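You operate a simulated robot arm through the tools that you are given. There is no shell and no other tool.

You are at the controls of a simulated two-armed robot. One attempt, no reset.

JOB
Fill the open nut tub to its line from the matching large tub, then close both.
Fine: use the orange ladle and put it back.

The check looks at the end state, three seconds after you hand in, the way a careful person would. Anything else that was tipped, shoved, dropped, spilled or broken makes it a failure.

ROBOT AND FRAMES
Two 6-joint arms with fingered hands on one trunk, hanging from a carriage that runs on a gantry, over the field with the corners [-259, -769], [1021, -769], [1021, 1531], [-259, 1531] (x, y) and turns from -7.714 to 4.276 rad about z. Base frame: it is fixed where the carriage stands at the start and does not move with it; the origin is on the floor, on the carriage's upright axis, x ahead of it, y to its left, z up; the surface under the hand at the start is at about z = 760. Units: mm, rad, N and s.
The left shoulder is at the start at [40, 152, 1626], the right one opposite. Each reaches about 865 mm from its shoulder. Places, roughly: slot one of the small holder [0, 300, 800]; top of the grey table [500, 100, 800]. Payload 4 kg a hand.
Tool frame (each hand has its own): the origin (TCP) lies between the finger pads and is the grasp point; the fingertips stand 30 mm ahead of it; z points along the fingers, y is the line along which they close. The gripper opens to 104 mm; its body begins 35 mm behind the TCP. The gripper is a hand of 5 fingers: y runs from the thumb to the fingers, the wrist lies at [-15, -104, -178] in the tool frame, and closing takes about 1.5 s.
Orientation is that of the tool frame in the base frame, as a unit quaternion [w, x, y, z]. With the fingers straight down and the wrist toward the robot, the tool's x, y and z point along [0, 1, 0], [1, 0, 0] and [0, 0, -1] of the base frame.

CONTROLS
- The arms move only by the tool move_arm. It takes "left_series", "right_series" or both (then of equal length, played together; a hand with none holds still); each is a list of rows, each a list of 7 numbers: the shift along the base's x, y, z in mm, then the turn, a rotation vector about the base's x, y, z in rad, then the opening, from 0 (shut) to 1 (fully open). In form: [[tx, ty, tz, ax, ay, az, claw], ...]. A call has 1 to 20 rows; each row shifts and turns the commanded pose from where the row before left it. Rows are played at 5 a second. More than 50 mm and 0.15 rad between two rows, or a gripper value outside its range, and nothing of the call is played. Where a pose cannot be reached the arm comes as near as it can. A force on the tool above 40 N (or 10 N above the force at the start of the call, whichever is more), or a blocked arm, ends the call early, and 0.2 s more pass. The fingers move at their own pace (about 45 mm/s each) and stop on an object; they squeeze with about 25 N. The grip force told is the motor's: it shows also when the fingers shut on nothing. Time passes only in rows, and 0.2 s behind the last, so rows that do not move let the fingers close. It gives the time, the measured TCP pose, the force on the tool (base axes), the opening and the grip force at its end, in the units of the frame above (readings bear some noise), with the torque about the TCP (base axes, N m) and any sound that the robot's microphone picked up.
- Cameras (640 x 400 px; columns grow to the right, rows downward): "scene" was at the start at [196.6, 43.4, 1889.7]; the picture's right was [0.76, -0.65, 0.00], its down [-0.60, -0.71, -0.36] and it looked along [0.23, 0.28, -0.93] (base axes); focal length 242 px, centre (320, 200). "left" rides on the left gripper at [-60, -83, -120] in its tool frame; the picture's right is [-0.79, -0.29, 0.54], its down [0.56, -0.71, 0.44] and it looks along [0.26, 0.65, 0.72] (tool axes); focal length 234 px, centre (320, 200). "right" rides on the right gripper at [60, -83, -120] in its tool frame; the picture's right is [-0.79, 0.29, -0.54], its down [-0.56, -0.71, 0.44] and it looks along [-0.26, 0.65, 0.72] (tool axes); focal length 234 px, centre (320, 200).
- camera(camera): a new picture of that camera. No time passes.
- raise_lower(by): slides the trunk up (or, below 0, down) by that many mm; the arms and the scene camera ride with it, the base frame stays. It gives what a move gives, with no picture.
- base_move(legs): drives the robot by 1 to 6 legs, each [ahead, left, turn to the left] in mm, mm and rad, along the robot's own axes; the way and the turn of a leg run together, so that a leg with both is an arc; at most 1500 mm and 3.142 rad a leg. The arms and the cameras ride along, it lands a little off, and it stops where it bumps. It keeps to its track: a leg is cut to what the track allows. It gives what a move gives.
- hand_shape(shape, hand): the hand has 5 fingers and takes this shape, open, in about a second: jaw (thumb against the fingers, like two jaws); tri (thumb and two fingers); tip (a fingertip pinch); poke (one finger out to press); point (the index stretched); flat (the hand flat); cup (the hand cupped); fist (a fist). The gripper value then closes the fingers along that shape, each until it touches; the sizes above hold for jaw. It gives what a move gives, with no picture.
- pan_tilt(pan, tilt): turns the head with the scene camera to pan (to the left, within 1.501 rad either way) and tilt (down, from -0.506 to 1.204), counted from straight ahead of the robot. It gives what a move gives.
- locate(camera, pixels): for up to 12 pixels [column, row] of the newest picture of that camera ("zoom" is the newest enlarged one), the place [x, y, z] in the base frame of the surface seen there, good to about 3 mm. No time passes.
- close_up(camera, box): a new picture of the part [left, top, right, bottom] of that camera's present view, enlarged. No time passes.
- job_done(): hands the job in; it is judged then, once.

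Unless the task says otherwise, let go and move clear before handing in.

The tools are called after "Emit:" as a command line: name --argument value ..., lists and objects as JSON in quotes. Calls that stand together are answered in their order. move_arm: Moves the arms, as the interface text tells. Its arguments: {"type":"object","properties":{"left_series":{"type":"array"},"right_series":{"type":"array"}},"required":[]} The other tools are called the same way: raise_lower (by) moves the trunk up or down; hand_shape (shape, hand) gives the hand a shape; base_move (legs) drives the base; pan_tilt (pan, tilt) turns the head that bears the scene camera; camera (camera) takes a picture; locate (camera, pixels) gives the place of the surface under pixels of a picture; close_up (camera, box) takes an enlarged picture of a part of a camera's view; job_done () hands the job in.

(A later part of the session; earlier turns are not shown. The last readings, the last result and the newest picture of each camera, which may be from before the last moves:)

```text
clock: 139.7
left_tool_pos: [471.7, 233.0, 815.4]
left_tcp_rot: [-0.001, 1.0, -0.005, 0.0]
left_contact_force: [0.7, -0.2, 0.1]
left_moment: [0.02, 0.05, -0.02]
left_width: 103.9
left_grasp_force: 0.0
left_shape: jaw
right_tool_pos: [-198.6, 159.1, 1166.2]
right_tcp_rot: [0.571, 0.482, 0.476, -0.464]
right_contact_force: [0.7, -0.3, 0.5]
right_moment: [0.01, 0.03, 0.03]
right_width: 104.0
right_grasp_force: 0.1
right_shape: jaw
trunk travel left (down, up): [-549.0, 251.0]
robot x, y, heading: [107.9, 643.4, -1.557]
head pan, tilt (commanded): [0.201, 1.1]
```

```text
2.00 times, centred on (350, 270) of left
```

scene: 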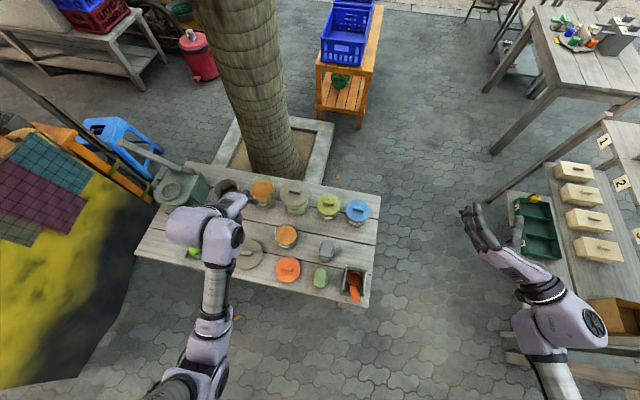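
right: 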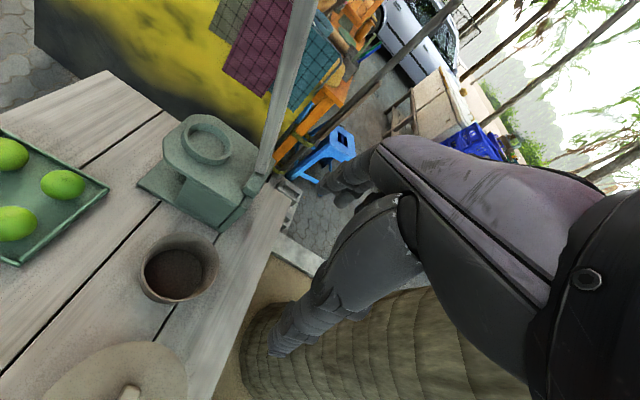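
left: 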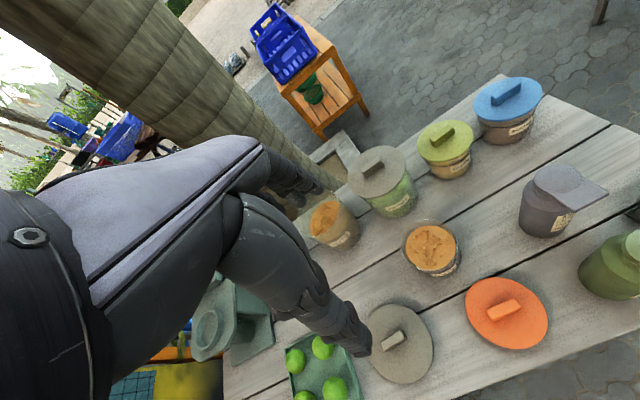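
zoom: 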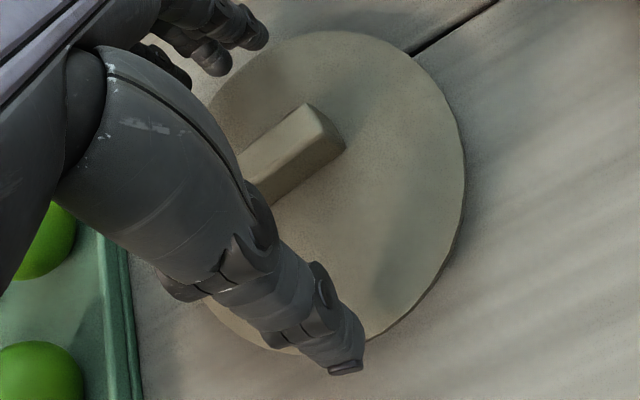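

The hand straddles the handle. Down 3 mm more and close.

Emit:
move_arm --left_series '[[0, 1, -3, 0, 0, 0, 1], [0, 0, 0, 0, 0, 0, 0.5], [0, 0, 0, 0, 0, 0, 0.3], [0, 0, 0, 0, 0, 0, 0.1], [0, 0, 0, 0, 0, 0, 0], [0, 0, 0, 0, 0, 0, 0], [0, 0, 0, 0, 0, 0, 0], [0, 0, 0, 0, 0, 0, 0], [0, 0, 0, 0, 0, 0, 0], [0, 0, 0, 0, 0, 0, 0], [0, 0, 0, 0, 0, 0, 0]]'

Emit:
close_up --camera "left" --box '[240, 170, 460, 370]'

```text
clock: 142.1
left_tool_pos: [471.8, 232.9, 810.9]
left_tcp_rot: [-0.001, 1.0, -0.004, 0.0]
left_contact_force: [0.3, -0.6, 0.2]
left_moment: [-0.02, 0.0, 0.0]
left_width: 10.5
left_grasp_force: 25.3
left_shape: jaw
right_tool_pos: [-200.0, 159.3, 1165.7]
right_tcp_rot: [0.571, 0.482, 0.476, -0.463]
right_contact_force: [-0.8, 0.4, -0.6]
right_moment: [-0.02, 0.01, -0.01]
right_width: 103.9
right_grasp_force: 0.1
right_shape: jaw
trunk travel left (down, up): [-549.0, 251.0]
robot x, y, heading: [103.6, 641.4, -1.563]
head pan, tilt (commanded): [0.201, 1.1]
```

```text
2.00 times, centred on (350, 270) of left
```

zoom: 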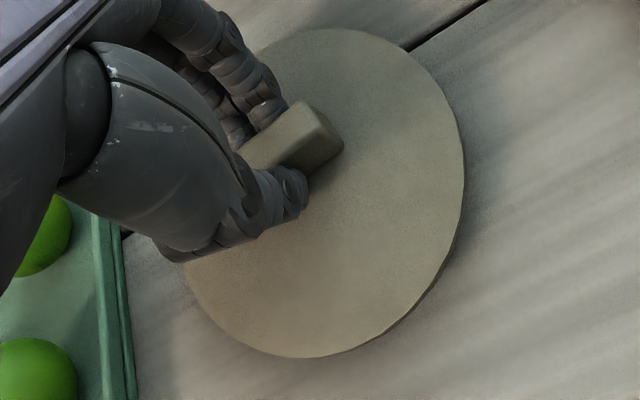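

Gripped (width 10.5). I lift the lid, carry it over the big nut tub and check the alignment.

Emit:
move_arm --left_series '[[0, 0, 15, 0, 0, 0, 0], [0, 0, 30, 0, 0, 0, 0], [0, 0, 45, 0, 0, 0, 0], [0, 0, 45, 0, 0, 0, 0], [0, 0, 45, 0, 0, 0, 0], [1, -44, 0, 0, 0, 0, 0], [2, -44, 0, 0, 0, 0, 0], [2, -44, 0, 0, 0, 0, 0], [2, -44, 0, 0, 0, 0, 0], [0, -44, 0, 0, 0, 0, 0], [0, -45, 0, 0, 0, 0, 0], [0, 0, 0, 0, 0, 0, 0]]'

Emit:
camera --camera "left"

Emit:
close_up --camera "scene" --box '[210, 130, 330, 230]'

```text
clock: 144.7
left_tool_pos: [478.9, -30.0, 989.7]
left_tcp_rot: [-0.001, 1.0, -0.005, 0.0]
left_contact_force: [-0.3, 0.6, -0.1]
left_moment: [-0.02, 0.0, 0.02]
left_width: 10.9
left_grasp_force: 24.3
left_shape: jaw
right_tool_pos: [-199.8, 159.5, 1166.2]
right_tcp_rot: [0.571, 0.482, 0.477, -0.463]
right_contact_force: [0.3, -0.2, 0.4]
right_moment: [0.0, 0.01, 0.01]
right_width: 103.8
right_grasp_force: 0.1
right_shape: jaw
trunk travel left (down, up): [-549.0, 251.0]
robot x, y, heading: [106.7, 643.7, -1.564]
head pan, tilt (commanded): [0.201, 1.1]
```

```text
taken
```

left: 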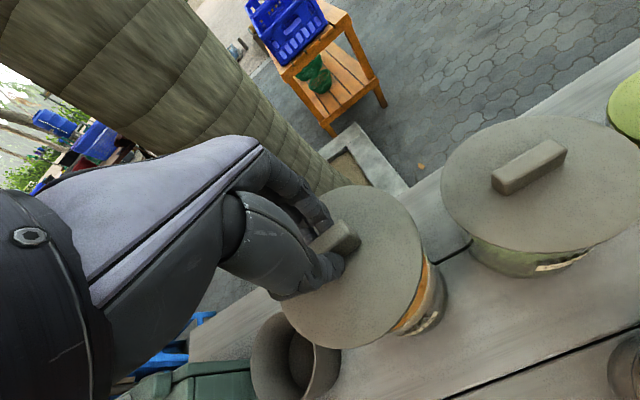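

```text
4.00 times, centred on (270, 180) of scene
```

zoom: 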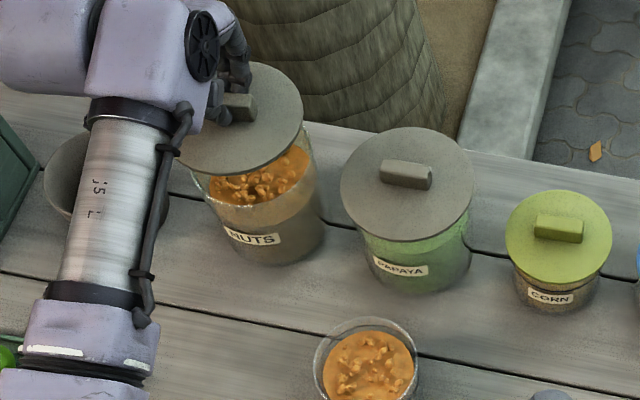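

I measure the lid's edge circle to align it with the tub (478,−31).

Emit:
locate --camera "left" --pixels '[[360, 190], [400, 205], [419, 250], [405, 310], [350, 344], [295, 310], [385, 195], [418, 280]]'

Emit:
close_up --camera "left" --box '[270, 170, 470, 370]'

Emit:
locate --camera "zoom" --pixels '[[430, 290], [440, 240], [380, 340], [240, 270], [170, 150], [280, 260], [200, 170], [190, 80], [290, 80], [300, 180], [520, 190], [420, 320]]'

```text
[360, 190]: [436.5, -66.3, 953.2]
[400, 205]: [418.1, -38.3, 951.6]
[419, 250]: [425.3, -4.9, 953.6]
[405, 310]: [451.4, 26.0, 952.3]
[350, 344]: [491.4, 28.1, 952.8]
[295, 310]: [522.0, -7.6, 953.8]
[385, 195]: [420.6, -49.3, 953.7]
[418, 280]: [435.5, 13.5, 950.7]
```

```text
2.00 times, centred on (370, 270) of left
```

zoom: 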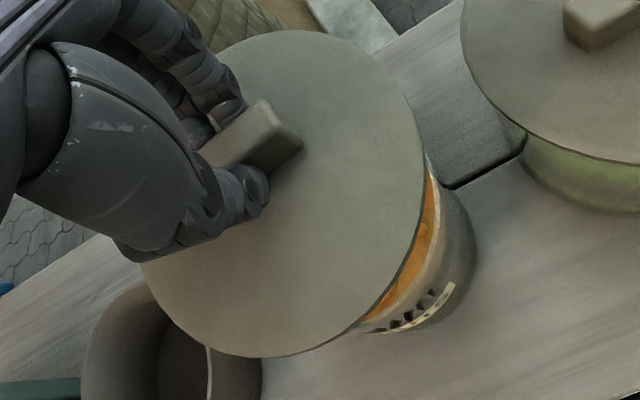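

```text
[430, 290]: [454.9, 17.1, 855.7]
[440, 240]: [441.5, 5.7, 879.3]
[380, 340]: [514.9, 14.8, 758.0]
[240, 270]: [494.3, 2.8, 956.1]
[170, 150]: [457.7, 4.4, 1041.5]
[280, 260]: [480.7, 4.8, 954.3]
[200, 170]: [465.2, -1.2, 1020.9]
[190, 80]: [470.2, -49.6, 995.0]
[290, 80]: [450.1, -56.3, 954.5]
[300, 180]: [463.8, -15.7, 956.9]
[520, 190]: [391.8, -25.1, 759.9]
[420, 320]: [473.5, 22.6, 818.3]
```

Lid centre ≈(477,−29), tub ≈(478,−32): I shift (+1,−2.5) and descend toward the rim (seated TCP was z≈928).

Emit:
move_arm --left_series '[[1, -2.5, -25, 0, 0, 0, 0], [0, 0, -20, 0, 0, 0, 0], [0, 0, 0, 0, 0, 0, 0]]'

Emit:
close_up --camera "left" --box '[270, 170, 470, 370]'

Emit:
close_up --camera "scene" --box '[230, 140, 310, 210]'

```text
clock: 145.5
left_tool_pos: [479.0, -34.4, 945.9]
left_tcp_rot: [-0.001, 1.0, -0.005, 0.0]
left_contact_force: [0.1, 0.7, -0.6]
left_moment: [0.01, 0.0, -0.04]
left_width: 11.0
left_grasp_force: 24.7
left_shape: jaw
right_tool_pos: [-199.4, 158.7, 1166.6]
right_tcp_rot: [0.571, 0.483, 0.476, -0.463]
right_contact_force: [0.2, 0.1, -0.1]
right_moment: [0.0, -0.01, -0.01]
right_width: 104.1
right_grasp_force: 0.0
right_shape: jaw
trunk travel left (down, up): [-549.0, 251.0]
robot x, y, heading: [111.2, 636.9, -1.565]
head pan, tilt (commanded): [0.201, 1.1]
```

```text
2.00 times, centred on (370, 270) of left
```

zoom: 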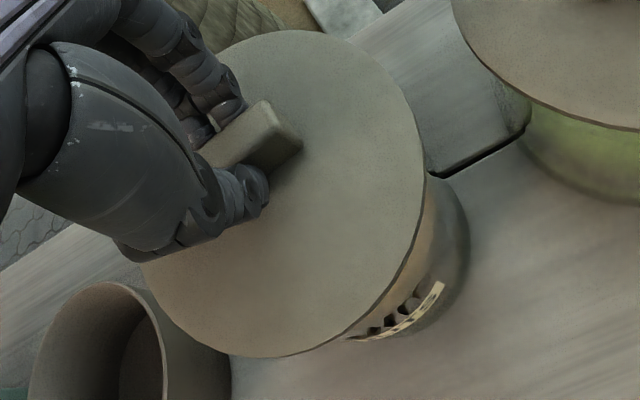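

```text
5.71 times, centred on (270, 175) of scene
```

zoom: 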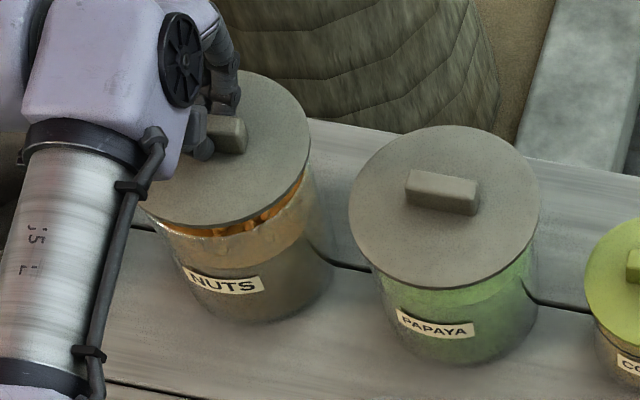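

The lid is ~18 mm above seating and looks centred. I lower in small steps, watching force.

Emit:
move_arm --left_series '[[0, 0, -4, 0, 0, 0, 0], [0, 0, -4, 0, 0, 0, 0], [0, 0, 0, 0, 0, 0, 0]]'

Emit:
move_arm --left_series '[[0, 0, -3, 0, 0, 0, 0], [0, 0, -3, 0, 0, 0, 0], [0, 0, 0, 0, 0, 0, 0]]'

Emit:
close_up --camera "left" --box '[270, 170, 470, 370]'

```text
clock: 146.3
left_tool_pos: [477.9, -33.6, 937.8]
left_tcp_rot: [-0.001, 1.0, -0.004, 0.001]
left_contact_force: [-1.0, -0.2, -1.0]
left_moment: [-0.03, 0.0, 0.0]
left_width: 10.8
left_grasp_force: 24.8
left_shape: jaw
right_tool_pos: [-200.0, 158.0, 1166.1]
right_tcp_rot: [0.571, 0.482, 0.476, -0.463]
right_contact_force: [-0.1, -0.2, 0.4]
right_moment: [0.02, 0.0, 0.0]
right_width: 103.7
right_grasp_force: 0.1
right_shape: jaw
trunk travel left (down, up): [-549.0, 251.0]
robot x, y, heading: [108.1, 639.6, -1.559]
head pan, tilt (commanded): [0.201, 1.1]
```

```text
clock: 147.1
left_tool_pos: [479.6, -33.3, 932.5]
left_tcp_rot: [-0.001, 1.0, -0.005, 0.0]
left_contact_force: [-0.4, 0.3, -0.4]
left_moment: [0.0, -0.01, -0.01]
left_width: 11.0
left_grasp_force: 25.1
left_shape: jaw
right_tool_pos: [-198.7, 159.2, 1165.7]
right_tcp_rot: [0.571, 0.482, 0.476, -0.463]
right_contact_force: [0.2, 0.3, -0.5]
right_moment: [0.0, -0.02, 0.0]
right_width: 104.0
right_grasp_force: 0.1
right_shape: jaw
trunk travel left (down, up): [-549.0, 251.0]
robot x, y, heading: [109.8, 640.0, -1.559]
head pan, tilt (commanded): [0.201, 1.1]
```

```text
2.00 times, centred on (370, 270) of left
```

zoom: 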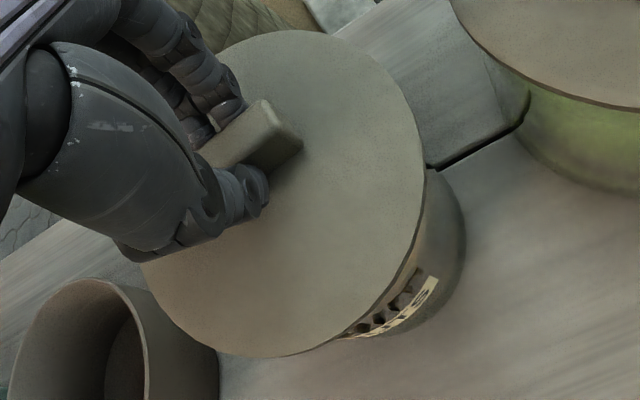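

Still free at z≈932. Continuing in 2 mm steps to seat and snap.

Emit:
move_arm --left_series '[[0, 0, -2, 0, 0, 0, 0], [0, 0, -2, 0, 0, 0, 0], [0, 0, 0, 0, 0, 0, 0]]'

```text
clock: 147.9
left_tool_pos: [478.5, -33.2, 928.1]
left_tcp_rot: [-0.002, 1.0, -0.005, -0.001]
left_contact_force: [0.2, -0.3, -0.4]
left_moment: [0.0, 0.01, 0.01]
left_width: 11.0
left_grasp_force: 24.9
left_shape: jaw
right_tool_pos: [-199.7, 158.3, 1165.3]
right_tcp_rot: [0.572, 0.483, 0.475, -0.463]
right_contact_force: [-0.3, 0.3, -0.5]
right_moment: [0.03, 0.0, 0.0]
right_width: 103.9
right_grasp_force: 0.1
right_shape: jaw
trunk travel left (down, up): [-549.0, 251.0]
robot x, y, heading: [108.4, 641.0, -1.559]
head pan, tilt (commanded): [0.201, 1.1]
```

Emit:
move_arm --left_series '[[0, 0, -2, 0, 0, 0, 0], [0, 0, -1, 0, 0, 0, 0], [0, 0, 0, 0, 0, 0, 0]]'

Emit:
close_up --camera "scene" --box '[230, 140, 310, 210]'

```text
clock: 148.7
left_tool_pos: [479.3, -35.1, 926.1]
left_tcp_rot: [0.001, 1.0, -0.004, 0.0]
left_contact_force: [0.4, 4.0, 14.9]
left_moment: [0.05, 0.02, -0.04]
left_width: 11.5
left_grasp_force: 24.6
left_shape: jaw
right_tool_pos: [-199.4, 158.4, 1167.3]
right_tcp_rot: [0.571, 0.483, 0.476, -0.463]
right_contact_force: [-0.2, 0.3, -0.3]
right_moment: [-0.03, 0.01, 0.04]
right_width: 104.0
right_grasp_force: 0.1
right_shape: jaw
trunk travel left (down, up): [-549.0, 251.0]
robot x, y, heading: [111.5, 639.0, -1.56]
head pan, tilt (commanded): [0.201, 1.1]
```

```text
5.71 times, centred on (270, 175) of scene
```

zoom: 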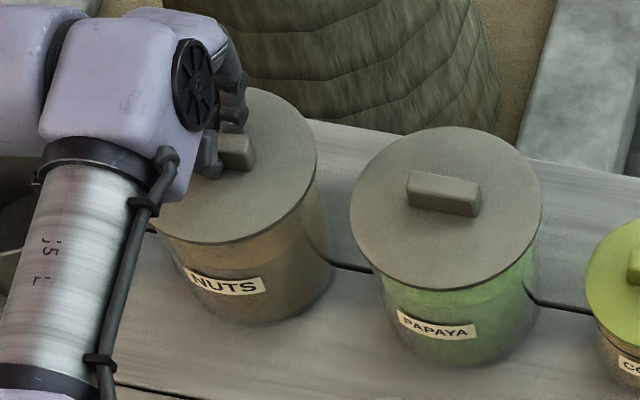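

Contact at 15 N, lid sits on the rim, no snap heard yet. I press 2–4 mm further.

Emit:
move_arm --left_series '[[0, 0, -1, 0, 0, 0, 0], [0, 0, -1, 0, 0, 0, 0], [0, 0, -1, 0, 0, 0, 0], [0, 0, 0, 0, 0, 0, 0]]'

```text
clock: 149.7
left_tool_pos: [479.9, -36.8, 924.1]
left_tcp_rot: [0.002, 1.0, -0.004, 0.0]
left_contact_force: [-3.4, 9.6, 32.7]
left_moment: [0.31, 0.05, 0.0]
left_width: 13.0
left_grasp_force: 25.6
left_shape: jaw
right_tool_pos: [-198.0, 158.2, 1166.6]
right_tcp_rot: [0.571, 0.483, 0.476, -0.463]
right_contact_force: [-0.1, -0.5, 0.5]
right_moment: [0.01, 0.0, 0.02]
right_width: 103.9
right_grasp_force: 0.0
right_shape: jaw
trunk travel left (down, up): [-549.0, 251.0]
robot x, y, heading: [106.1, 639.4, -1.562]
head pan, tilt (commanded): [0.201, 1.1]
```

32.7 N without a snap. I look at how the lid sits (seated top was z≈892).

Emit:
close_up --camera "left" --box '[270, 170, 470, 370]'

Emit:
locate --camera "zoom" --pixels '[[300, 50], [390, 100], [415, 180], [390, 280], [330, 330], [240, 340], [180, 290], [300, 200], [350, 130], [280, 130], [430, 270], [400, 300]]'

Emit:
close_up --camera "scene" --box '[240, 150, 290, 190]'

Emit:
locate --camera "zoom" --pixels '[[250, 130], [330, 130], [360, 170], [330, 230], [250, 260], [180, 250], [300, 80], [355, 200], [220, 255], [300, 200]]'

```text
2.00 times, centred on (370, 270) of left
```

zoom: 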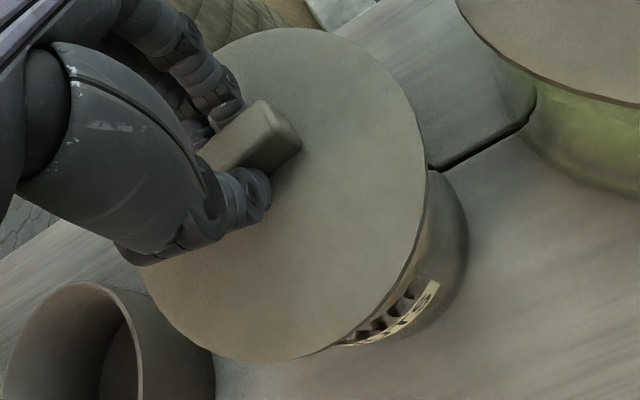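

```text
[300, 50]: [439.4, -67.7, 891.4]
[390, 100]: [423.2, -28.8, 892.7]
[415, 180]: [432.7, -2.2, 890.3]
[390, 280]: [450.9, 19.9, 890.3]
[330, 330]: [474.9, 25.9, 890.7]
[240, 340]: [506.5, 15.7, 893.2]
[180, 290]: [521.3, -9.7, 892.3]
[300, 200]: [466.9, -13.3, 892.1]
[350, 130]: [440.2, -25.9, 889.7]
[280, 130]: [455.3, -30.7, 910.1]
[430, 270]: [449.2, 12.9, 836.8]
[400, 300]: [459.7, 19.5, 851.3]
```

```text
10.00 times, centred on (265, 170) of scene
```

zoom: 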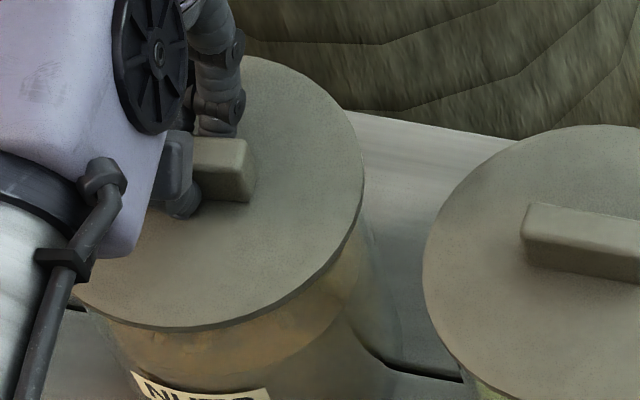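

```text
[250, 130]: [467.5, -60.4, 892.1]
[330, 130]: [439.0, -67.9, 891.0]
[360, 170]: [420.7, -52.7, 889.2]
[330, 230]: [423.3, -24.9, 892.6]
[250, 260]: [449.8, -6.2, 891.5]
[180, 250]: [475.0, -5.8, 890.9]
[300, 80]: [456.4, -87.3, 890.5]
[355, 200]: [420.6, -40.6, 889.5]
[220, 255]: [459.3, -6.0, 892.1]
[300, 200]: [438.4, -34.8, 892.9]
```

The lid's top is level at z≈891.5, i.e. seated height. I press 1–2 mm more to look for the snap (limit 40 N).

Emit:
move_arm --left_series '[[0, 0, -0.7, 0, 0, 0, 0], [0, 0, -0.7, 0, 0, 0, 0], [0, 0, 0, 0, 0, 0, 0]]'

```text
clock: 150.5
left_tool_pos: [479.1, -36.1, 923.6]
left_tcp_rot: [0.003, 1.0, -0.005, 0.0]
left_contact_force: [-4.0, 11.0, 36.4]
left_moment: [0.35, 0.1, -0.02]
left_width: 13.7
left_grasp_force: 24.7
left_shape: jaw
right_tool_pos: [-198.4, 157.9, 1166.4]
right_tcp_rot: [0.572, 0.482, 0.475, -0.463]
right_contact_force: [0.6, -0.5, -0.1]
right_moment: [0.02, 0.0, 0.0]
right_width: 103.9
right_grasp_force: 0.0
right_shape: jaw
trunk travel left (down, up): [-549.0, 251.0]
robot x, y, heading: [107.2, 640.9, -1.557]
head pan, tilt (commanded): [0.201, 1.1]
```

36 N and no snap sound. I relax the load, then pull up very slightly to feel whether the lid is already held.

Emit:
move_arm --left_series '[[0, 0, 1.5, 0, 0, 0, 0], [0, 0, 1.5, 0, 0, 0, 0], [0, 0, 1.5, 0, 0, 0, 0], [0, 0, 0, 0, 0, 0, 0]]'

Emit:
move_arm --left_series '[[0, 0, 1.2, 0, 0, 0, 0], [0, 0, 0, 0, 0, 0, 0]]'

```text
clock: 151.5
left_tool_pos: [479.7, -34.1, 924.0]
left_tcp_rot: [0.0, 1.0, -0.004, 0.0]
left_contact_force: [0.1, -0.9, 15.6]
left_moment: [-0.06, -0.01, -0.05]
left_width: 13.3
left_grasp_force: 24.9
left_shape: jaw
right_tool_pos: [-198.5, 158.1, 1166.1]
right_tcp_rot: [0.572, 0.483, 0.476, -0.462]
right_contact_force: [-0.3, 0.1, -0.4]
right_moment: [0.03, -0.02, 0.01]
right_width: 104.2
right_grasp_force: 0.1
right_shape: jaw
trunk travel left (down, up): [-549.0, 251.0]
robot x, y, heading: [108.4, 640.0, -1.56]
head pan, tilt (commanded): [0.201, 1.1]
```

```text
clock: 152.1
left_tool_pos: [480.3, -35.3, 925.6]
left_tcp_rot: [-0.001, 1.0, -0.004, 0.001]
left_contact_force: [0.2, -2.9, 10.1]
left_moment: [-0.09, 0.01, -0.04]
left_width: 12.7
left_grasp_force: 25.2
left_shape: jaw
right_tool_pos: [-199.5, 157.4, 1167.3]
right_tcp_rot: [0.571, 0.482, 0.476, -0.463]
right_contact_force: [-0.5, 0.6, 0.0]
right_moment: [0.02, 0.02, -0.02]
right_width: 103.8
right_grasp_force: 0.0
right_shape: jaw
trunk travel left (down, up): [-549.0, 251.0]
robot x, y, heading: [108.4, 641.0, -1.558]
head pan, tilt (commanded): [0.201, 1.1]
```

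Emit:
move_arm --left_series '[[0, 0, 1.5, 0, 0, 0, 0], [0, 0, 0, 0, 0, 0, 0]]'

Emit:
move_arm --left_series '[[0, 0, 1.5, 0, 0, 0, 0], [0, 0, 0, 0, 0, 0, 0]]'

```text
clock: 152.7
left_tool_pos: [478.2, -34.1, 925.9]
left_tcp_rot: [-0.002, 1.0, -0.005, 0.0]
left_contact_force: [0.5, -1.4, 3.7]
left_moment: [-0.08, 0.01, -0.02]
left_width: 12.1
left_grasp_force: 24.4
left_shape: jaw
right_tool_pos: [-199.7, 158.6, 1166.0]
right_tcp_rot: [0.571, 0.483, 0.476, -0.463]
right_contact_force: [0.6, 0.5, -0.5]
right_moment: [0.0, -0.01, 0.01]
right_width: 104.0
right_grasp_force: 0.0
right_shape: jaw
trunk travel left (down, up): [-549.0, 251.0]
robot x, y, heading: [106.2, 642.5, -1.56]
head pan, tilt (commanded): [0.201, 1.1]
```

```text
clock: 153.3
left_tool_pos: [478.9, -32.5, 928.3]
left_tcp_rot: [-0.002, 1.0, -0.004, -0.001]
left_contact_force: [-1.0, 0.4, 0.3]
left_moment: [-0.02, 0.0, 0.02]
left_width: 11.8
left_grasp_force: 24.7
left_shape: jaw
right_tool_pos: [-199.2, 158.9, 1166.0]
right_tcp_rot: [0.571, 0.482, 0.476, -0.463]
right_contact_force: [1.2, -1.2, 0.1]
right_moment: [-0.02, -0.01, 0.0]
right_width: 103.9
right_grasp_force: 0.1
right_shape: jaw
trunk travel left (down, up): [-549.0, 251.0]
robot x, y, heading: [107.6, 641.1, -1.56]
head pan, tilt (commanded): [0.201, 1.1]
```

Neutral now at z≈928.3 with the same grip width as at first (11.8). One tiny pull to feel if it's held.

Emit:
move_arm --left_series '[[0, 0, 1.5, 0, 0, 0, 0], [0, 0, 0, 0, 0, 0, 0]]'

Emit:
close_up --camera "scene" --box '[240, 150, 290, 190]'

Emit:
locate --camera "zoom" --pixels '[[250, 130], [330, 130], [330, 230], [250, 260], [180, 250], [300, 80], [220, 255], [300, 200]]'

```text
clock: 153.9
left_tool_pos: [479.9, -33.2, 929.4]
left_tcp_rot: [-0.001, 1.0, -0.004, 0.0]
left_contact_force: [0.0, 0.4, -0.5]
left_moment: [0.0, -0.01, -0.02]
left_width: 11.9
left_grasp_force: 25.0
left_shape: jaw
right_tool_pos: [-199.9, 158.5, 1165.1]
right_tcp_rot: [0.571, 0.482, 0.476, -0.464]
right_contact_force: [-0.9, -0.3, -0.1]
right_moment: [0.02, 0.0, 0.0]
right_width: 104.3
right_grasp_force: 0.1
right_shape: jaw
trunk travel left (down, up): [-549.0, 251.0]
robot x, y, heading: [105.9, 638.3, -1.561]
head pan, tilt (commanded): [0.201, 1.1]
```

```text
10.00 times, centred on (265, 170) of scene
```

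zoom: 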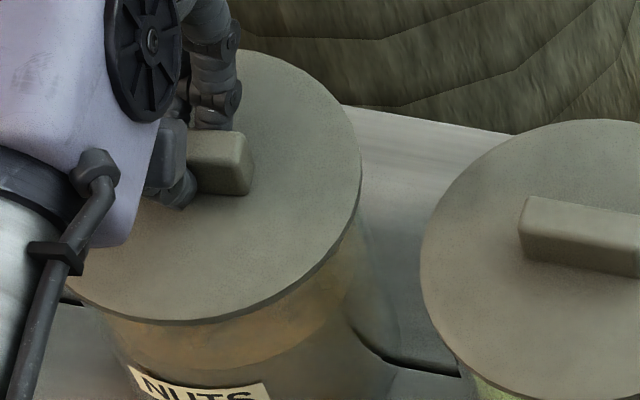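

```text
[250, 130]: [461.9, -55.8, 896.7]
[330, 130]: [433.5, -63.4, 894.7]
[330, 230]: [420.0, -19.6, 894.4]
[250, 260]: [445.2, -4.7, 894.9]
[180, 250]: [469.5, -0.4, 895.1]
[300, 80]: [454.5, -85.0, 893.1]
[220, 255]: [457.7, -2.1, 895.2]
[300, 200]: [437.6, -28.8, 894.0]
```

The lid lifted 3 mm freely, so it isn't latched. I set it back on the rim, release it, and will then press from above with the closed hand.

Emit:
move_arm --left_series '[[0, 0, -1.5, 0, 0, 0, 0], [0, 0, -1.5, 0, 0, 0, 0], [0, 0, 0, 0, 0, 0, 0]]'

```text
clock: 154.7
left_tool_pos: [479.9, -32.4, 926.5]
left_tcp_rot: [-0.001, 1.0, -0.005, 0.0]
left_contact_force: [-0.2, -0.3, -0.1]
left_moment: [0.0, 0.01, 0.03]
left_width: 11.8
left_grasp_force: 25.0
left_shape: jaw
right_tool_pos: [-198.1, 158.0, 1165.8]
right_tcp_rot: [0.571, 0.482, 0.475, -0.464]
right_contact_force: [-0.4, 1.2, -1.0]
right_moment: [-0.02, 0.02, -0.02]
right_width: 104.3
right_grasp_force: 0.0
right_shape: jaw
trunk travel left (down, up): [-549.0, 251.0]
robot x, y, heading: [106.9, 640.9, -1.561]
head pan, tilt (commanded): [0.201, 1.1]
```

Emit:
move_arm --left_series '[[0, 0, -1.2, 0, 0, 0, 0], [0, 0, -0.8, 0, 0, 0, 0], [0, 0, 0, 0, 0, 0, 0]]'

```text
clock: 155.5
left_tool_pos: [479.3, -33.7, 925.8]
left_tcp_rot: [0.0, 1.0, -0.005, 0.0]
left_contact_force: [-1.1, 1.5, 8.0]
left_moment: [0.03, 0.02, -0.02]
left_width: 12.0
left_grasp_force: 25.2
left_shape: jaw
right_tool_pos: [-199.7, 157.9, 1165.1]
right_tcp_rot: [0.571, 0.483, 0.476, -0.463]
right_contact_force: [-0.1, -0.1, -0.3]
right_moment: [-0.02, -0.01, 0.01]
right_width: 104.1
right_grasp_force: 0.0
right_shape: jaw
trunk travel left (down, up): [-549.0, 251.0]
robot x, y, heading: [107.3, 639.6, -1.559]
head pan, tilt (commanded): [0.201, 1.1]
```

Seated with 8 N contact. I open the hand, lift off and check the lid.

Emit:
move_arm --left_series '[[0, 0, 1, 0, 0, 0, 0.05], [0, 0, 0, 0, 0, 0, 0.2], [0, 0, 0, 0, 0, 0, 0.4], [0, 0, 0, 0, 0, 0, 0.7], [0, 0, 0, 0, 0, 0, 1], [0, 0, 0, 0, 0, 0, 1], [0, 0, 0, 0, 0, 0, 1], [0, 0, 15, 0, 0, 0, 1], [0, 0, 30, 0, 0, 0, 1], [0, 0, 25, 0, 0, 0, 1], [0, 0, 0, 0, 0, 0, 1]]'

Emit:
close_up --camera "scene" --box '[230, 140, 310, 210]'

Emit:
close_up --camera "left" --box '[270, 170, 470, 370]'

Emit:
locate --camera "zoom" --pixels '[[330, 140], [260, 200], [300, 195], [200, 170], [270, 140], [310, 180], [420, 200], [300, 100], [220, 100], [350, 300], [250, 110], [180, 200]]'

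```text
clock: 157.9
left_tool_pos: [480.0, -33.9, 995.7]
left_tcp_rot: [0.0, 1.0, -0.005, 0.0]
left_contact_force: [0.5, 0.1, 0.7]
left_moment: [0.02, 0.01, 0.02]
left_width: 103.9
left_grasp_force: 0.0
left_shape: jaw
right_tool_pos: [-198.9, 158.4, 1165.6]
right_tcp_rot: [0.571, 0.482, 0.476, -0.463]
right_contact_force: [0.7, -0.6, 0.4]
right_moment: [0.02, 0.01, 0.02]
right_width: 104.3
right_grasp_force: 0.0
right_shape: jaw
trunk travel left (down, up): [-549.0, 251.0]
robot x, y, heading: [105.6, 641.0, -1.561]
head pan, tilt (commanded): [0.201, 1.1]
heard: snap
```

```text
5.71 times, centred on (270, 175) of scene
```

zoom: 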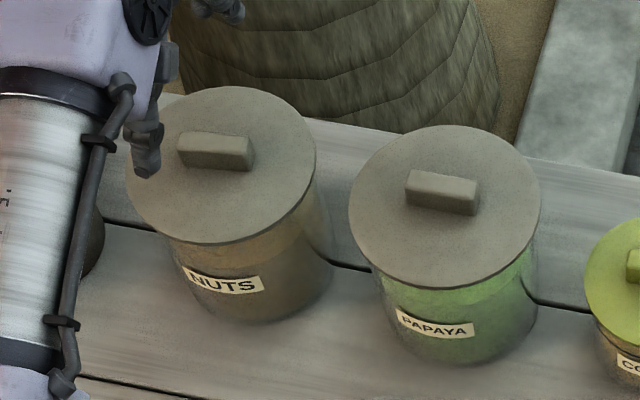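

```text
2.00 times, centred on (370, 270) of left
```

zoom: 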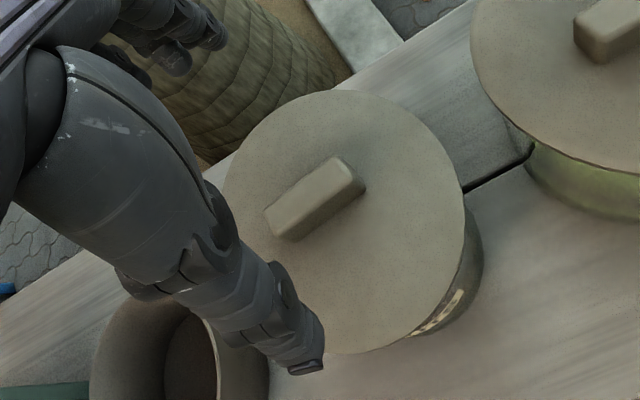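

```text
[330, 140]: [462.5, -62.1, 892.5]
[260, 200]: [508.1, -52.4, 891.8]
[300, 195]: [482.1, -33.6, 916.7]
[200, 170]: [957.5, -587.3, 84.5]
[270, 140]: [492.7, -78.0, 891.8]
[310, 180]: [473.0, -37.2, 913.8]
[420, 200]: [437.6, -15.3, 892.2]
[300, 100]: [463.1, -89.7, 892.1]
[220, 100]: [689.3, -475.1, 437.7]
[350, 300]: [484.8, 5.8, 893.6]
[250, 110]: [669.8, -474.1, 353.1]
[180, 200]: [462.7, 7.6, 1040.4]
```

A snap was heard on release and the lid is level at z≈892 — the big tub is closed. Now for the orange lid: I move the hand up and back, then shift the robot right.

Emit:
move_arm --left_series '[[0, 0, 40, 0, 0, 0, 1], [0, 40, 0, 0, 0, 0, 1], [0, 40, 0, 0, 0, 0, 1], [0, 45, 0, 0, 0, 0, 1], [0, 45, 0, 0, 0, 0, 1], [0, 40, 0, 0, 0, 0, 1], [0, 0, 0, 0, 0, 0, 1]]'

Emit:
base_move --legs '[[0, -137, 0]]'

Emit:
camera --camera "left"

Emit:
camera --camera "scene"

```text
clock: 159.5
left_tool_pos: [479.7, 178.7, 1037.0]
left_tcp_rot: [0.0, 1.0, -0.004, 0.0]
left_contact_force: [0.2, 0.1, -0.1]
left_moment: [0.03, 0.03, -0.01]
left_width: 103.8
left_grasp_force: 0.0
left_shape: jaw
right_tool_pos: [-200.1, 158.0, 1165.6]
right_tcp_rot: [0.571, 0.482, 0.476, -0.463]
right_contact_force: [-0.5, 0.9, 0.3]
right_moment: [0.0, 0.0, 0.01]
right_width: 103.7
right_grasp_force: 0.1
right_shape: jaw
trunk travel left (down, up): [-549.0, 251.0]
robot x, y, heading: [107.9, 644.5, -1.564]
head pan, tilt (commanded): [0.201, 1.1]
```

```text
clock: 160.8
left_tool_pos: [340.6, 177.3, 1037.3]
left_tcp_rot: [0.0, 1.0, -0.004, -0.001]
left_contact_force: [-0.3, 0.1, 0.3]
left_moment: [-0.01, 0.0, 0.03]
left_width: 103.6
left_grasp_force: 0.0
left_shape: jaw
right_tool_pos: [-338.4, 156.9, 1166.3]
right_tcp_rot: [0.572, 0.483, 0.476, -0.463]
right_contact_force: [0.0, 0.4, -0.2]
right_moment: [-0.02, -0.02, 0.01]
right_width: 103.8
right_grasp_force: 0.2
right_shape: jaw
trunk travel left (down, up): [-549.0, 251.0]
robot x, y, heading: [-27.4, 638.0, -1.558]
head pan, tilt (commanded): [0.201, 1.1]
```

```text
taken
```

left: 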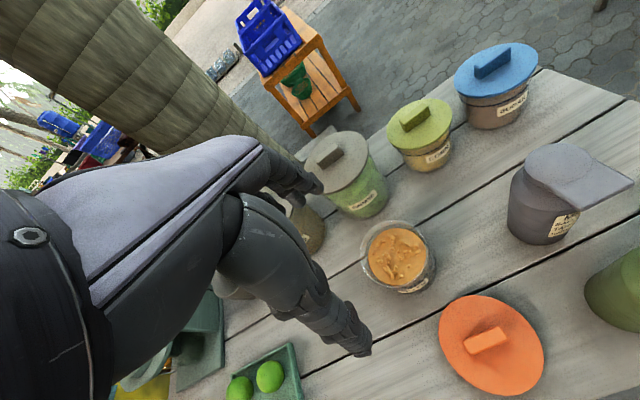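

```text
taken
```

scene: 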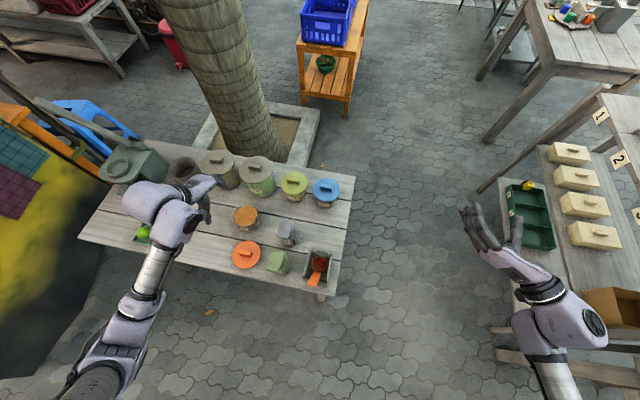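

I measure the orange lid and its handle (near (486,341) in the left picture).

Emit:
close_up --camera "left" --box '[420, 270, 560, 400]'

Emit:
locate --camera "left" --pixels '[[467, 338], [500, 328], [505, 342], [474, 354], [486, 340], [445, 310], [490, 298], [540, 350], [510, 390], [455, 355], [530, 320], [480, 385]]'

```text
3.08 times, centred on (490, 335) of left
```

zoom: 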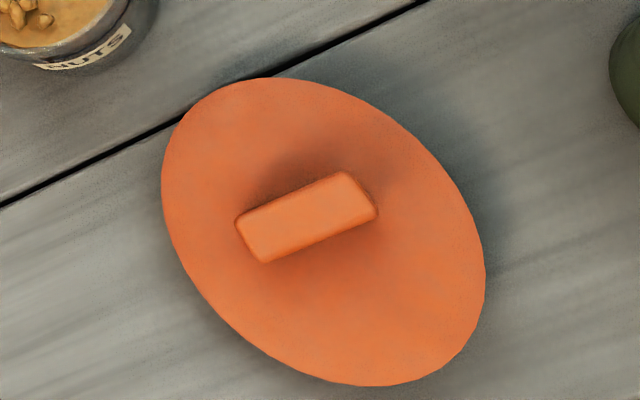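

```text
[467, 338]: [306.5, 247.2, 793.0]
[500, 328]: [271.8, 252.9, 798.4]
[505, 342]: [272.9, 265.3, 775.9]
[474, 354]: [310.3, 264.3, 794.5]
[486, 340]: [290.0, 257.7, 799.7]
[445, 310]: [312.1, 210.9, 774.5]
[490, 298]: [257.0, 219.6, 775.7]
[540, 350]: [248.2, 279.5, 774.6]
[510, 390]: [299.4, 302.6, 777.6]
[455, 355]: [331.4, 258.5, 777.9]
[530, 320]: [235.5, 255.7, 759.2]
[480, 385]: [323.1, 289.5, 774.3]
```

Emit:
locate --camera "zoom" --pixels '[[237, 225], [345, 173], [377, 212], [265, 262], [305, 215], [175, 140], [265, 80], [400, 130], [480, 250], [440, 365], [330, 378], [200, 280]]'

```text
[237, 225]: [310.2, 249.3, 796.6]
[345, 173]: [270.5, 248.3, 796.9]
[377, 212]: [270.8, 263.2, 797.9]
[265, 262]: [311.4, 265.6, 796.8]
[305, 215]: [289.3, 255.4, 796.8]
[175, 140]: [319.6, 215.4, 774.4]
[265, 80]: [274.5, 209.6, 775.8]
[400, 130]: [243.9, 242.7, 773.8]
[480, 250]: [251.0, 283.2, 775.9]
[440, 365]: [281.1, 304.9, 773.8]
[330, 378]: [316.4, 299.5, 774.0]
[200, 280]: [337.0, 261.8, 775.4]
```

Handle centre (290.8,256.7), along x. I move over it and descend to z≈830 for a look.

Emit:
move_arm --left_series '[[-25, 40, 0, 0, 0, 0, 1], [-24.8, 39.4, 0, 0, 0, 0, 1], [0, 0, -45, 0, 0, 0, 1], [0, 0, -45, 0, 0, 0, 1], [0, 0, -45, 0, 0, 0, 1], [0, 0, -45, 0, 0, 0, 1], [0, 0, -22, 0, 0, 0, 1], [0, 0, 0, 0, 0, 0, 1]]'

Emit:
close_up --camera "left" --box '[240, 170, 460, 370]'

Emit:
locate --camera "zoom" --pixels '[[290, 130], [330, 170], [240, 190], [270, 170], [300, 110], [350, 250], [320, 340], [230, 110]]'

```text
clock: 162.6
left_tool_pos: [290.6, 256.9, 834.3]
left_tcp_rot: [-0.001, 1.0, -0.005, 0.0]
left_contact_force: [-0.3, 0.8, -0.5]
left_moment: [0.0, 0.0, 0.0]
left_width: 103.9
left_grasp_force: 0.0
left_shape: jaw
right_tool_pos: [-336.5, 157.1, 1165.6]
right_tcp_rot: [0.571, 0.482, 0.476, -0.464]
right_contact_force: [0.3, 0.6, -0.1]
right_moment: [0.01, 0.02, 0.01]
right_width: 103.9
right_grasp_force: 0.0
right_shape: jaw
trunk travel left (down, up): [-549.0, 251.0]
robot x, y, heading: [-28.5, 639.8, -1.556]
head pan, tilt (commanded): [0.201, 1.1]
```

```text
2.00 times, centred on (350, 270) of left
```

zoom: 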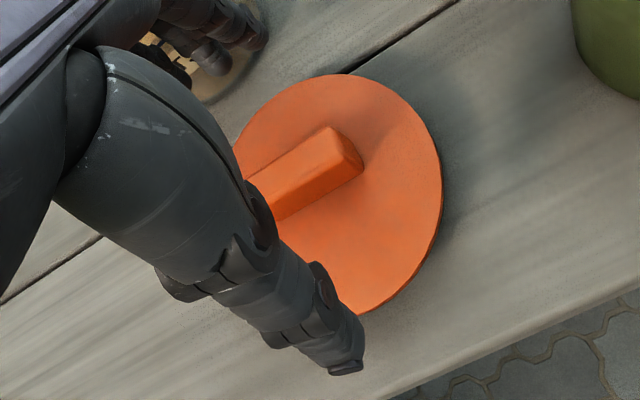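

```text
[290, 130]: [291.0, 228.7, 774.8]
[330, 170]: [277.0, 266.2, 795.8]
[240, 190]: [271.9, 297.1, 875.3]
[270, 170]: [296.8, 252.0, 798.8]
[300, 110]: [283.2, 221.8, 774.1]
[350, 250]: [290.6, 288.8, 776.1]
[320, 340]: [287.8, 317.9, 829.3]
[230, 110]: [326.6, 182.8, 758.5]
```

The fingers come close to the nut tub's wall, so I narrow the opening to half first, then check.

Emit:
move_arm --left_series '[[0, 0, 0, 0, 0, 0, 0.5], [0, 0, 0, 0, 0, 0, 0.5], [0, 0, 0, 0, 0, 0, 0.5], [0, 0, 0, 0, 0, 0, 0.5]]'

Emit:
camera --camera "left"

Emit:
close_up --camera "scene" --box '[200, 180, 300, 280]'

```text
clock: 163.6
left_tool_pos: [290.1, 257.3, 834.4]
left_tcp_rot: [-0.001, 1.0, -0.004, 0.001]
left_contact_force: [0.0, -1.0, -0.5]
left_moment: [-0.03, 0.02, -0.01]
left_width: 52.4
left_grasp_force: 0.0
left_shape: jaw
right_tool_pos: [-336.8, 157.9, 1167.0]
right_tcp_rot: [0.572, 0.482, 0.476, -0.463]
right_contact_force: [0.6, 0.2, 0.5]
right_moment: [-0.03, -0.01, 0.02]
right_width: 103.9
right_grasp_force: 0.0
right_shape: jaw
trunk travel left (down, up): [-549.0, 251.0]
robot x, y, heading: [-29.1, 640.7, -1.559]
head pan, tilt (commanded): [0.201, 1.1]
```

```text
taken
```

left: 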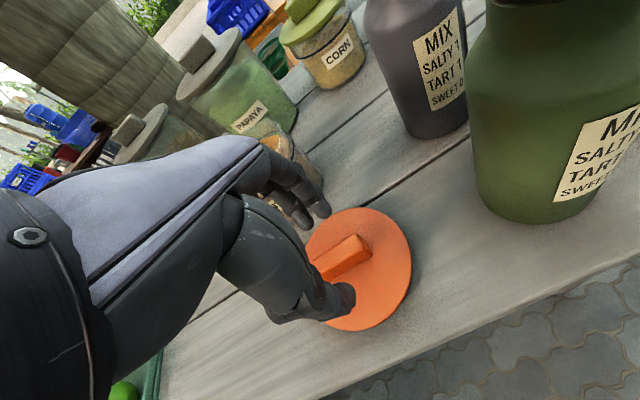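

```text
4.00 times, centred on (250, 230) of scene
```

zoom: 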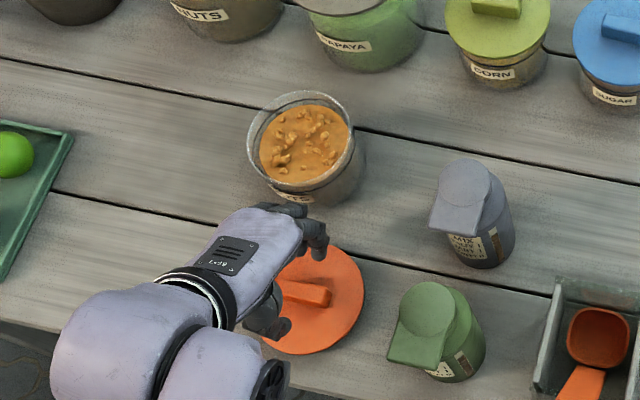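

Emit:
locate --camera "zoom" --pixels '[[290, 208], [305, 212], [300, 222], [318, 235], [270, 210], [325, 245], [285, 215], [310, 245]]'

Emit:
locate --camera "left" --pixels '[[300, 170], [315, 195], [290, 200], [325, 210], [270, 165], [300, 215], [280, 150], [310, 160]]'

```text
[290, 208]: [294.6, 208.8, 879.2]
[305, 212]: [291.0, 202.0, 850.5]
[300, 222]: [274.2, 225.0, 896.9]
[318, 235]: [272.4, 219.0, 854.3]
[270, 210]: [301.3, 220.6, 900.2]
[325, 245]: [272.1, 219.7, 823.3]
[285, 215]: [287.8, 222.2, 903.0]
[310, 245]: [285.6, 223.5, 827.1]
```

```text
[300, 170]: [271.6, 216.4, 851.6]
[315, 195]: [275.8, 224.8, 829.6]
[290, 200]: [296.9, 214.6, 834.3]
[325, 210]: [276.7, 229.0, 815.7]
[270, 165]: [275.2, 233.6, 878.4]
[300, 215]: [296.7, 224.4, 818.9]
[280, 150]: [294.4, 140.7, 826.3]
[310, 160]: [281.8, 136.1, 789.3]
```

Clearance to the tub is ≥ 20 mm now. I descend to z≈812 and close on the handle.

Emit:
move_arm --left_series '[[0, 0, -12, 0, 0, 0, 0.5], [0, 0, -9, 0, 0, 0, 0.5], [0, 0, 0, 0, 0, 0, 0.5], [0, 0, 0, 0, 0, 0, 0.3], [0, 0, 0, 0, 0, 0, 0.1], [0, 0, 0, 0, 0, 0, 0], [0, 0, 0, 0, 0, 0, 0], [0, 0, 0, 0, 0, 0, 0], [0, 0, 0, 0, 0, 0, 0], [0, 0, 0, 0, 0, 0, 0]]'

Emit:
close_up --camera "left" --box '[240, 170, 460, 370]'

```text
clock: 165.8
left_tool_pos: [292.5, 258.5, 814.7]
left_tcp_rot: [-0.001, 1.0, -0.004, 0.0]
left_contact_force: [0.3, -0.5, 0.2]
left_moment: [0.02, 0.02, -0.02]
left_width: 10.9
left_grasp_force: 24.8
left_shape: jaw
right_tool_pos: [-337.6, 156.4, 1166.2]
right_tcp_rot: [0.571, 0.482, 0.477, -0.463]
right_contact_force: [0.5, -0.2, 0.7]
right_moment: [0.0, 0.0, 0.01]
right_width: 104.1
right_grasp_force: 0.1
right_shape: jaw
trunk travel left (down, up): [-549.0, 251.0]
robot x, y, heading: [-29.7, 636.4, -1.566]
head pan, tilt (commanded): [0.201, 1.1]
```

```text
2.00 times, centred on (350, 270) of left
```

zoom: 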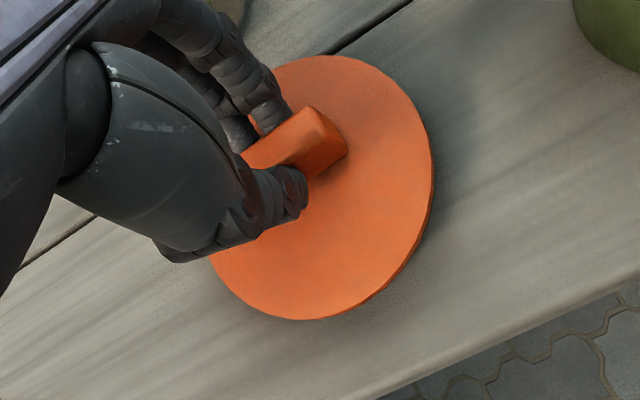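

Gripped (width 10.9). I lift the orange lid ~117 mm and carry it over the nut tub, then check alignment.

Emit:
move_arm --left_series '[[0, 0, 12, 0, 0, 0, 0], [0, 0, 30, 0, 0, 0, 0], [0, 0, 40, 0, 0, 0, 0], [0, 0, 40, 0, 0, 0, 0], [8.4, -31, 0, 0, 0, 0, 0], [8.4, -31, 0, 0, 0, 0, 0], [8.4, -31, 0, 0, 0, 0, 0], [8.4, -32, 0, 0, 0, 0, 0], [0, 0, 0, 0, 0, 0, 0]]'

Emit:
camera --camera "left"

Emit:
close_up --camera "scene" --box '[210, 180, 290, 250]'

```text
clock: 167.8
left_tool_pos: [326.1, 131.2, 935.8]
left_tcp_rot: [-0.001, 1.0, -0.004, -0.002]
left_contact_force: [0.0, -0.6, -0.2]
left_moment: [0.0, 0.0, 0.01]
left_width: 10.8
left_grasp_force: 24.9
left_shape: jaw
right_tool_pos: [-337.2, 157.3, 1166.2]
right_tcp_rot: [0.57, 0.483, 0.477, -0.462]
right_contact_force: [0.0, -0.6, 0.0]
right_moment: [-0.03, -0.01, 0.0]
right_width: 103.9
right_grasp_force: 0.0
right_shape: jaw
trunk travel left (down, up): [-549.0, 251.0]
robot x, y, heading: [-32.3, 641.9, -1.561]
head pan, tilt (commanded): [0.201, 1.1]
```

```text
taken
```

left: 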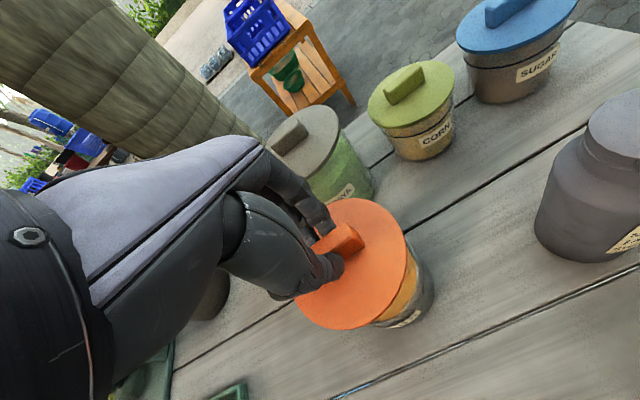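

```text
5.71 times, centred on (250, 215) of scene
```

zoom: 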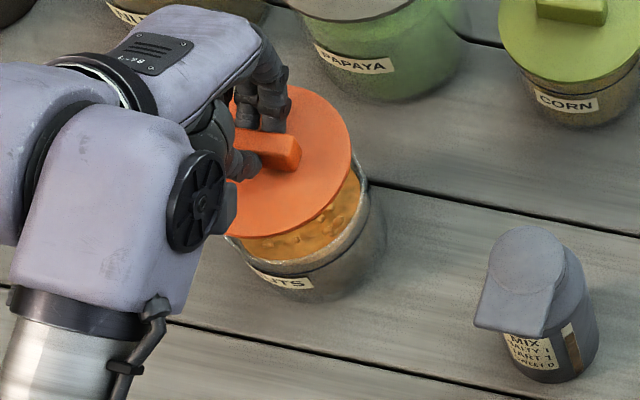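

Emit:
close_up --camera "left" --box '[280, 180, 450, 340]'

Emit:
locate --camera "zoom" --pixels '[[150, 52], [210, 50], [270, 85], [305, 150], [300, 220], [250, 290], [180, 330], [120, 320], [60, 280], [280, 100], [290, 250], [210, 150]]'

```text
2.50 times, centred on (365, 260) of left
```

zoom: 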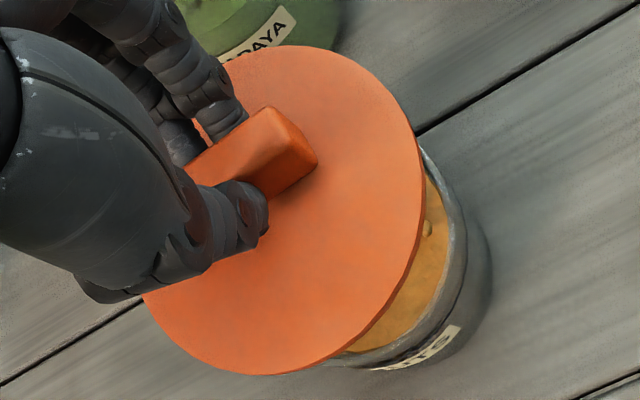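

```text
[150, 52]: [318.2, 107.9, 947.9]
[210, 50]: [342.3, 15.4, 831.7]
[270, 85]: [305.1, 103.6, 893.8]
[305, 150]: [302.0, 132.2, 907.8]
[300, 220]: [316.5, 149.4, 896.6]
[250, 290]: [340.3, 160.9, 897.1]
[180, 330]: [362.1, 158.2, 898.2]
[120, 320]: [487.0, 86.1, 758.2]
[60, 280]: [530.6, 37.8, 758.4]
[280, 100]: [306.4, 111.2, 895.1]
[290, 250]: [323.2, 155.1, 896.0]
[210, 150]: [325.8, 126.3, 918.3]
```

Emit:
locate --camera "zoom" --pixels '[[290, 50], [345, 62], [385, 98], [413, 150], [418, 210], [400, 280], [350, 340], [270, 371], [190, 345], [152, 300], [455, 270], [458, 200]]'

Emit:
close_up --camera "scene" --box '[225, 185, 275, 235]'

Emit:
locate --camera "zoom" --pixels '[[350, 90], [400, 130], [418, 190], [400, 240], [350, 290], [290, 310], [240, 315], [200, 310], [435, 235], [420, 290], [340, 350], [300, 200]]'

```text
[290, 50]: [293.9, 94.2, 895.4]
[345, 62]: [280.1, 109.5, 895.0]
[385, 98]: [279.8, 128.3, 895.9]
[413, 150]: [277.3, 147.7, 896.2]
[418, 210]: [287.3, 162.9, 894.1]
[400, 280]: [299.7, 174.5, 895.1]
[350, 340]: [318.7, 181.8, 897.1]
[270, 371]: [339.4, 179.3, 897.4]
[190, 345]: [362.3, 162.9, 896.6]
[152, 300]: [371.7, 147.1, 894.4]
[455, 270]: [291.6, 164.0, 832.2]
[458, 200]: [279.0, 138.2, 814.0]
```

```text
8.00 times, centred on (250, 210) of scene
```

zoom: 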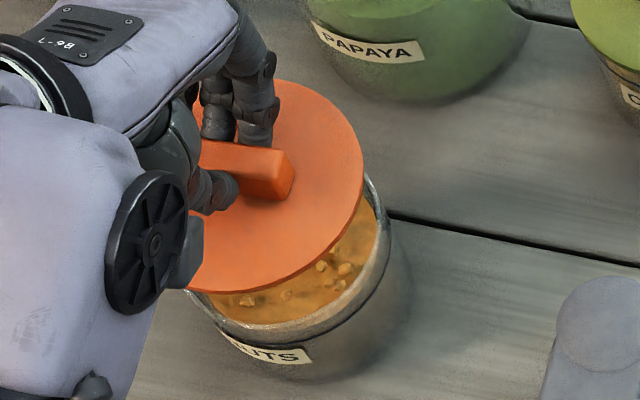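

```text
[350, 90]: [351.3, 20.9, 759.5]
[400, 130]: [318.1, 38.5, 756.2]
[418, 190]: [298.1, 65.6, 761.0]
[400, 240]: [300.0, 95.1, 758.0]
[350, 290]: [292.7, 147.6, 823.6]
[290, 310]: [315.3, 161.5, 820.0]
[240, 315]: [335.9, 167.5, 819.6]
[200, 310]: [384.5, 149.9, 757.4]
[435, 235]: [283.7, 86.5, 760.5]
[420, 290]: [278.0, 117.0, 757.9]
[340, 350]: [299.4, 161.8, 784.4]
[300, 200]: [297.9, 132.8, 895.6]
```

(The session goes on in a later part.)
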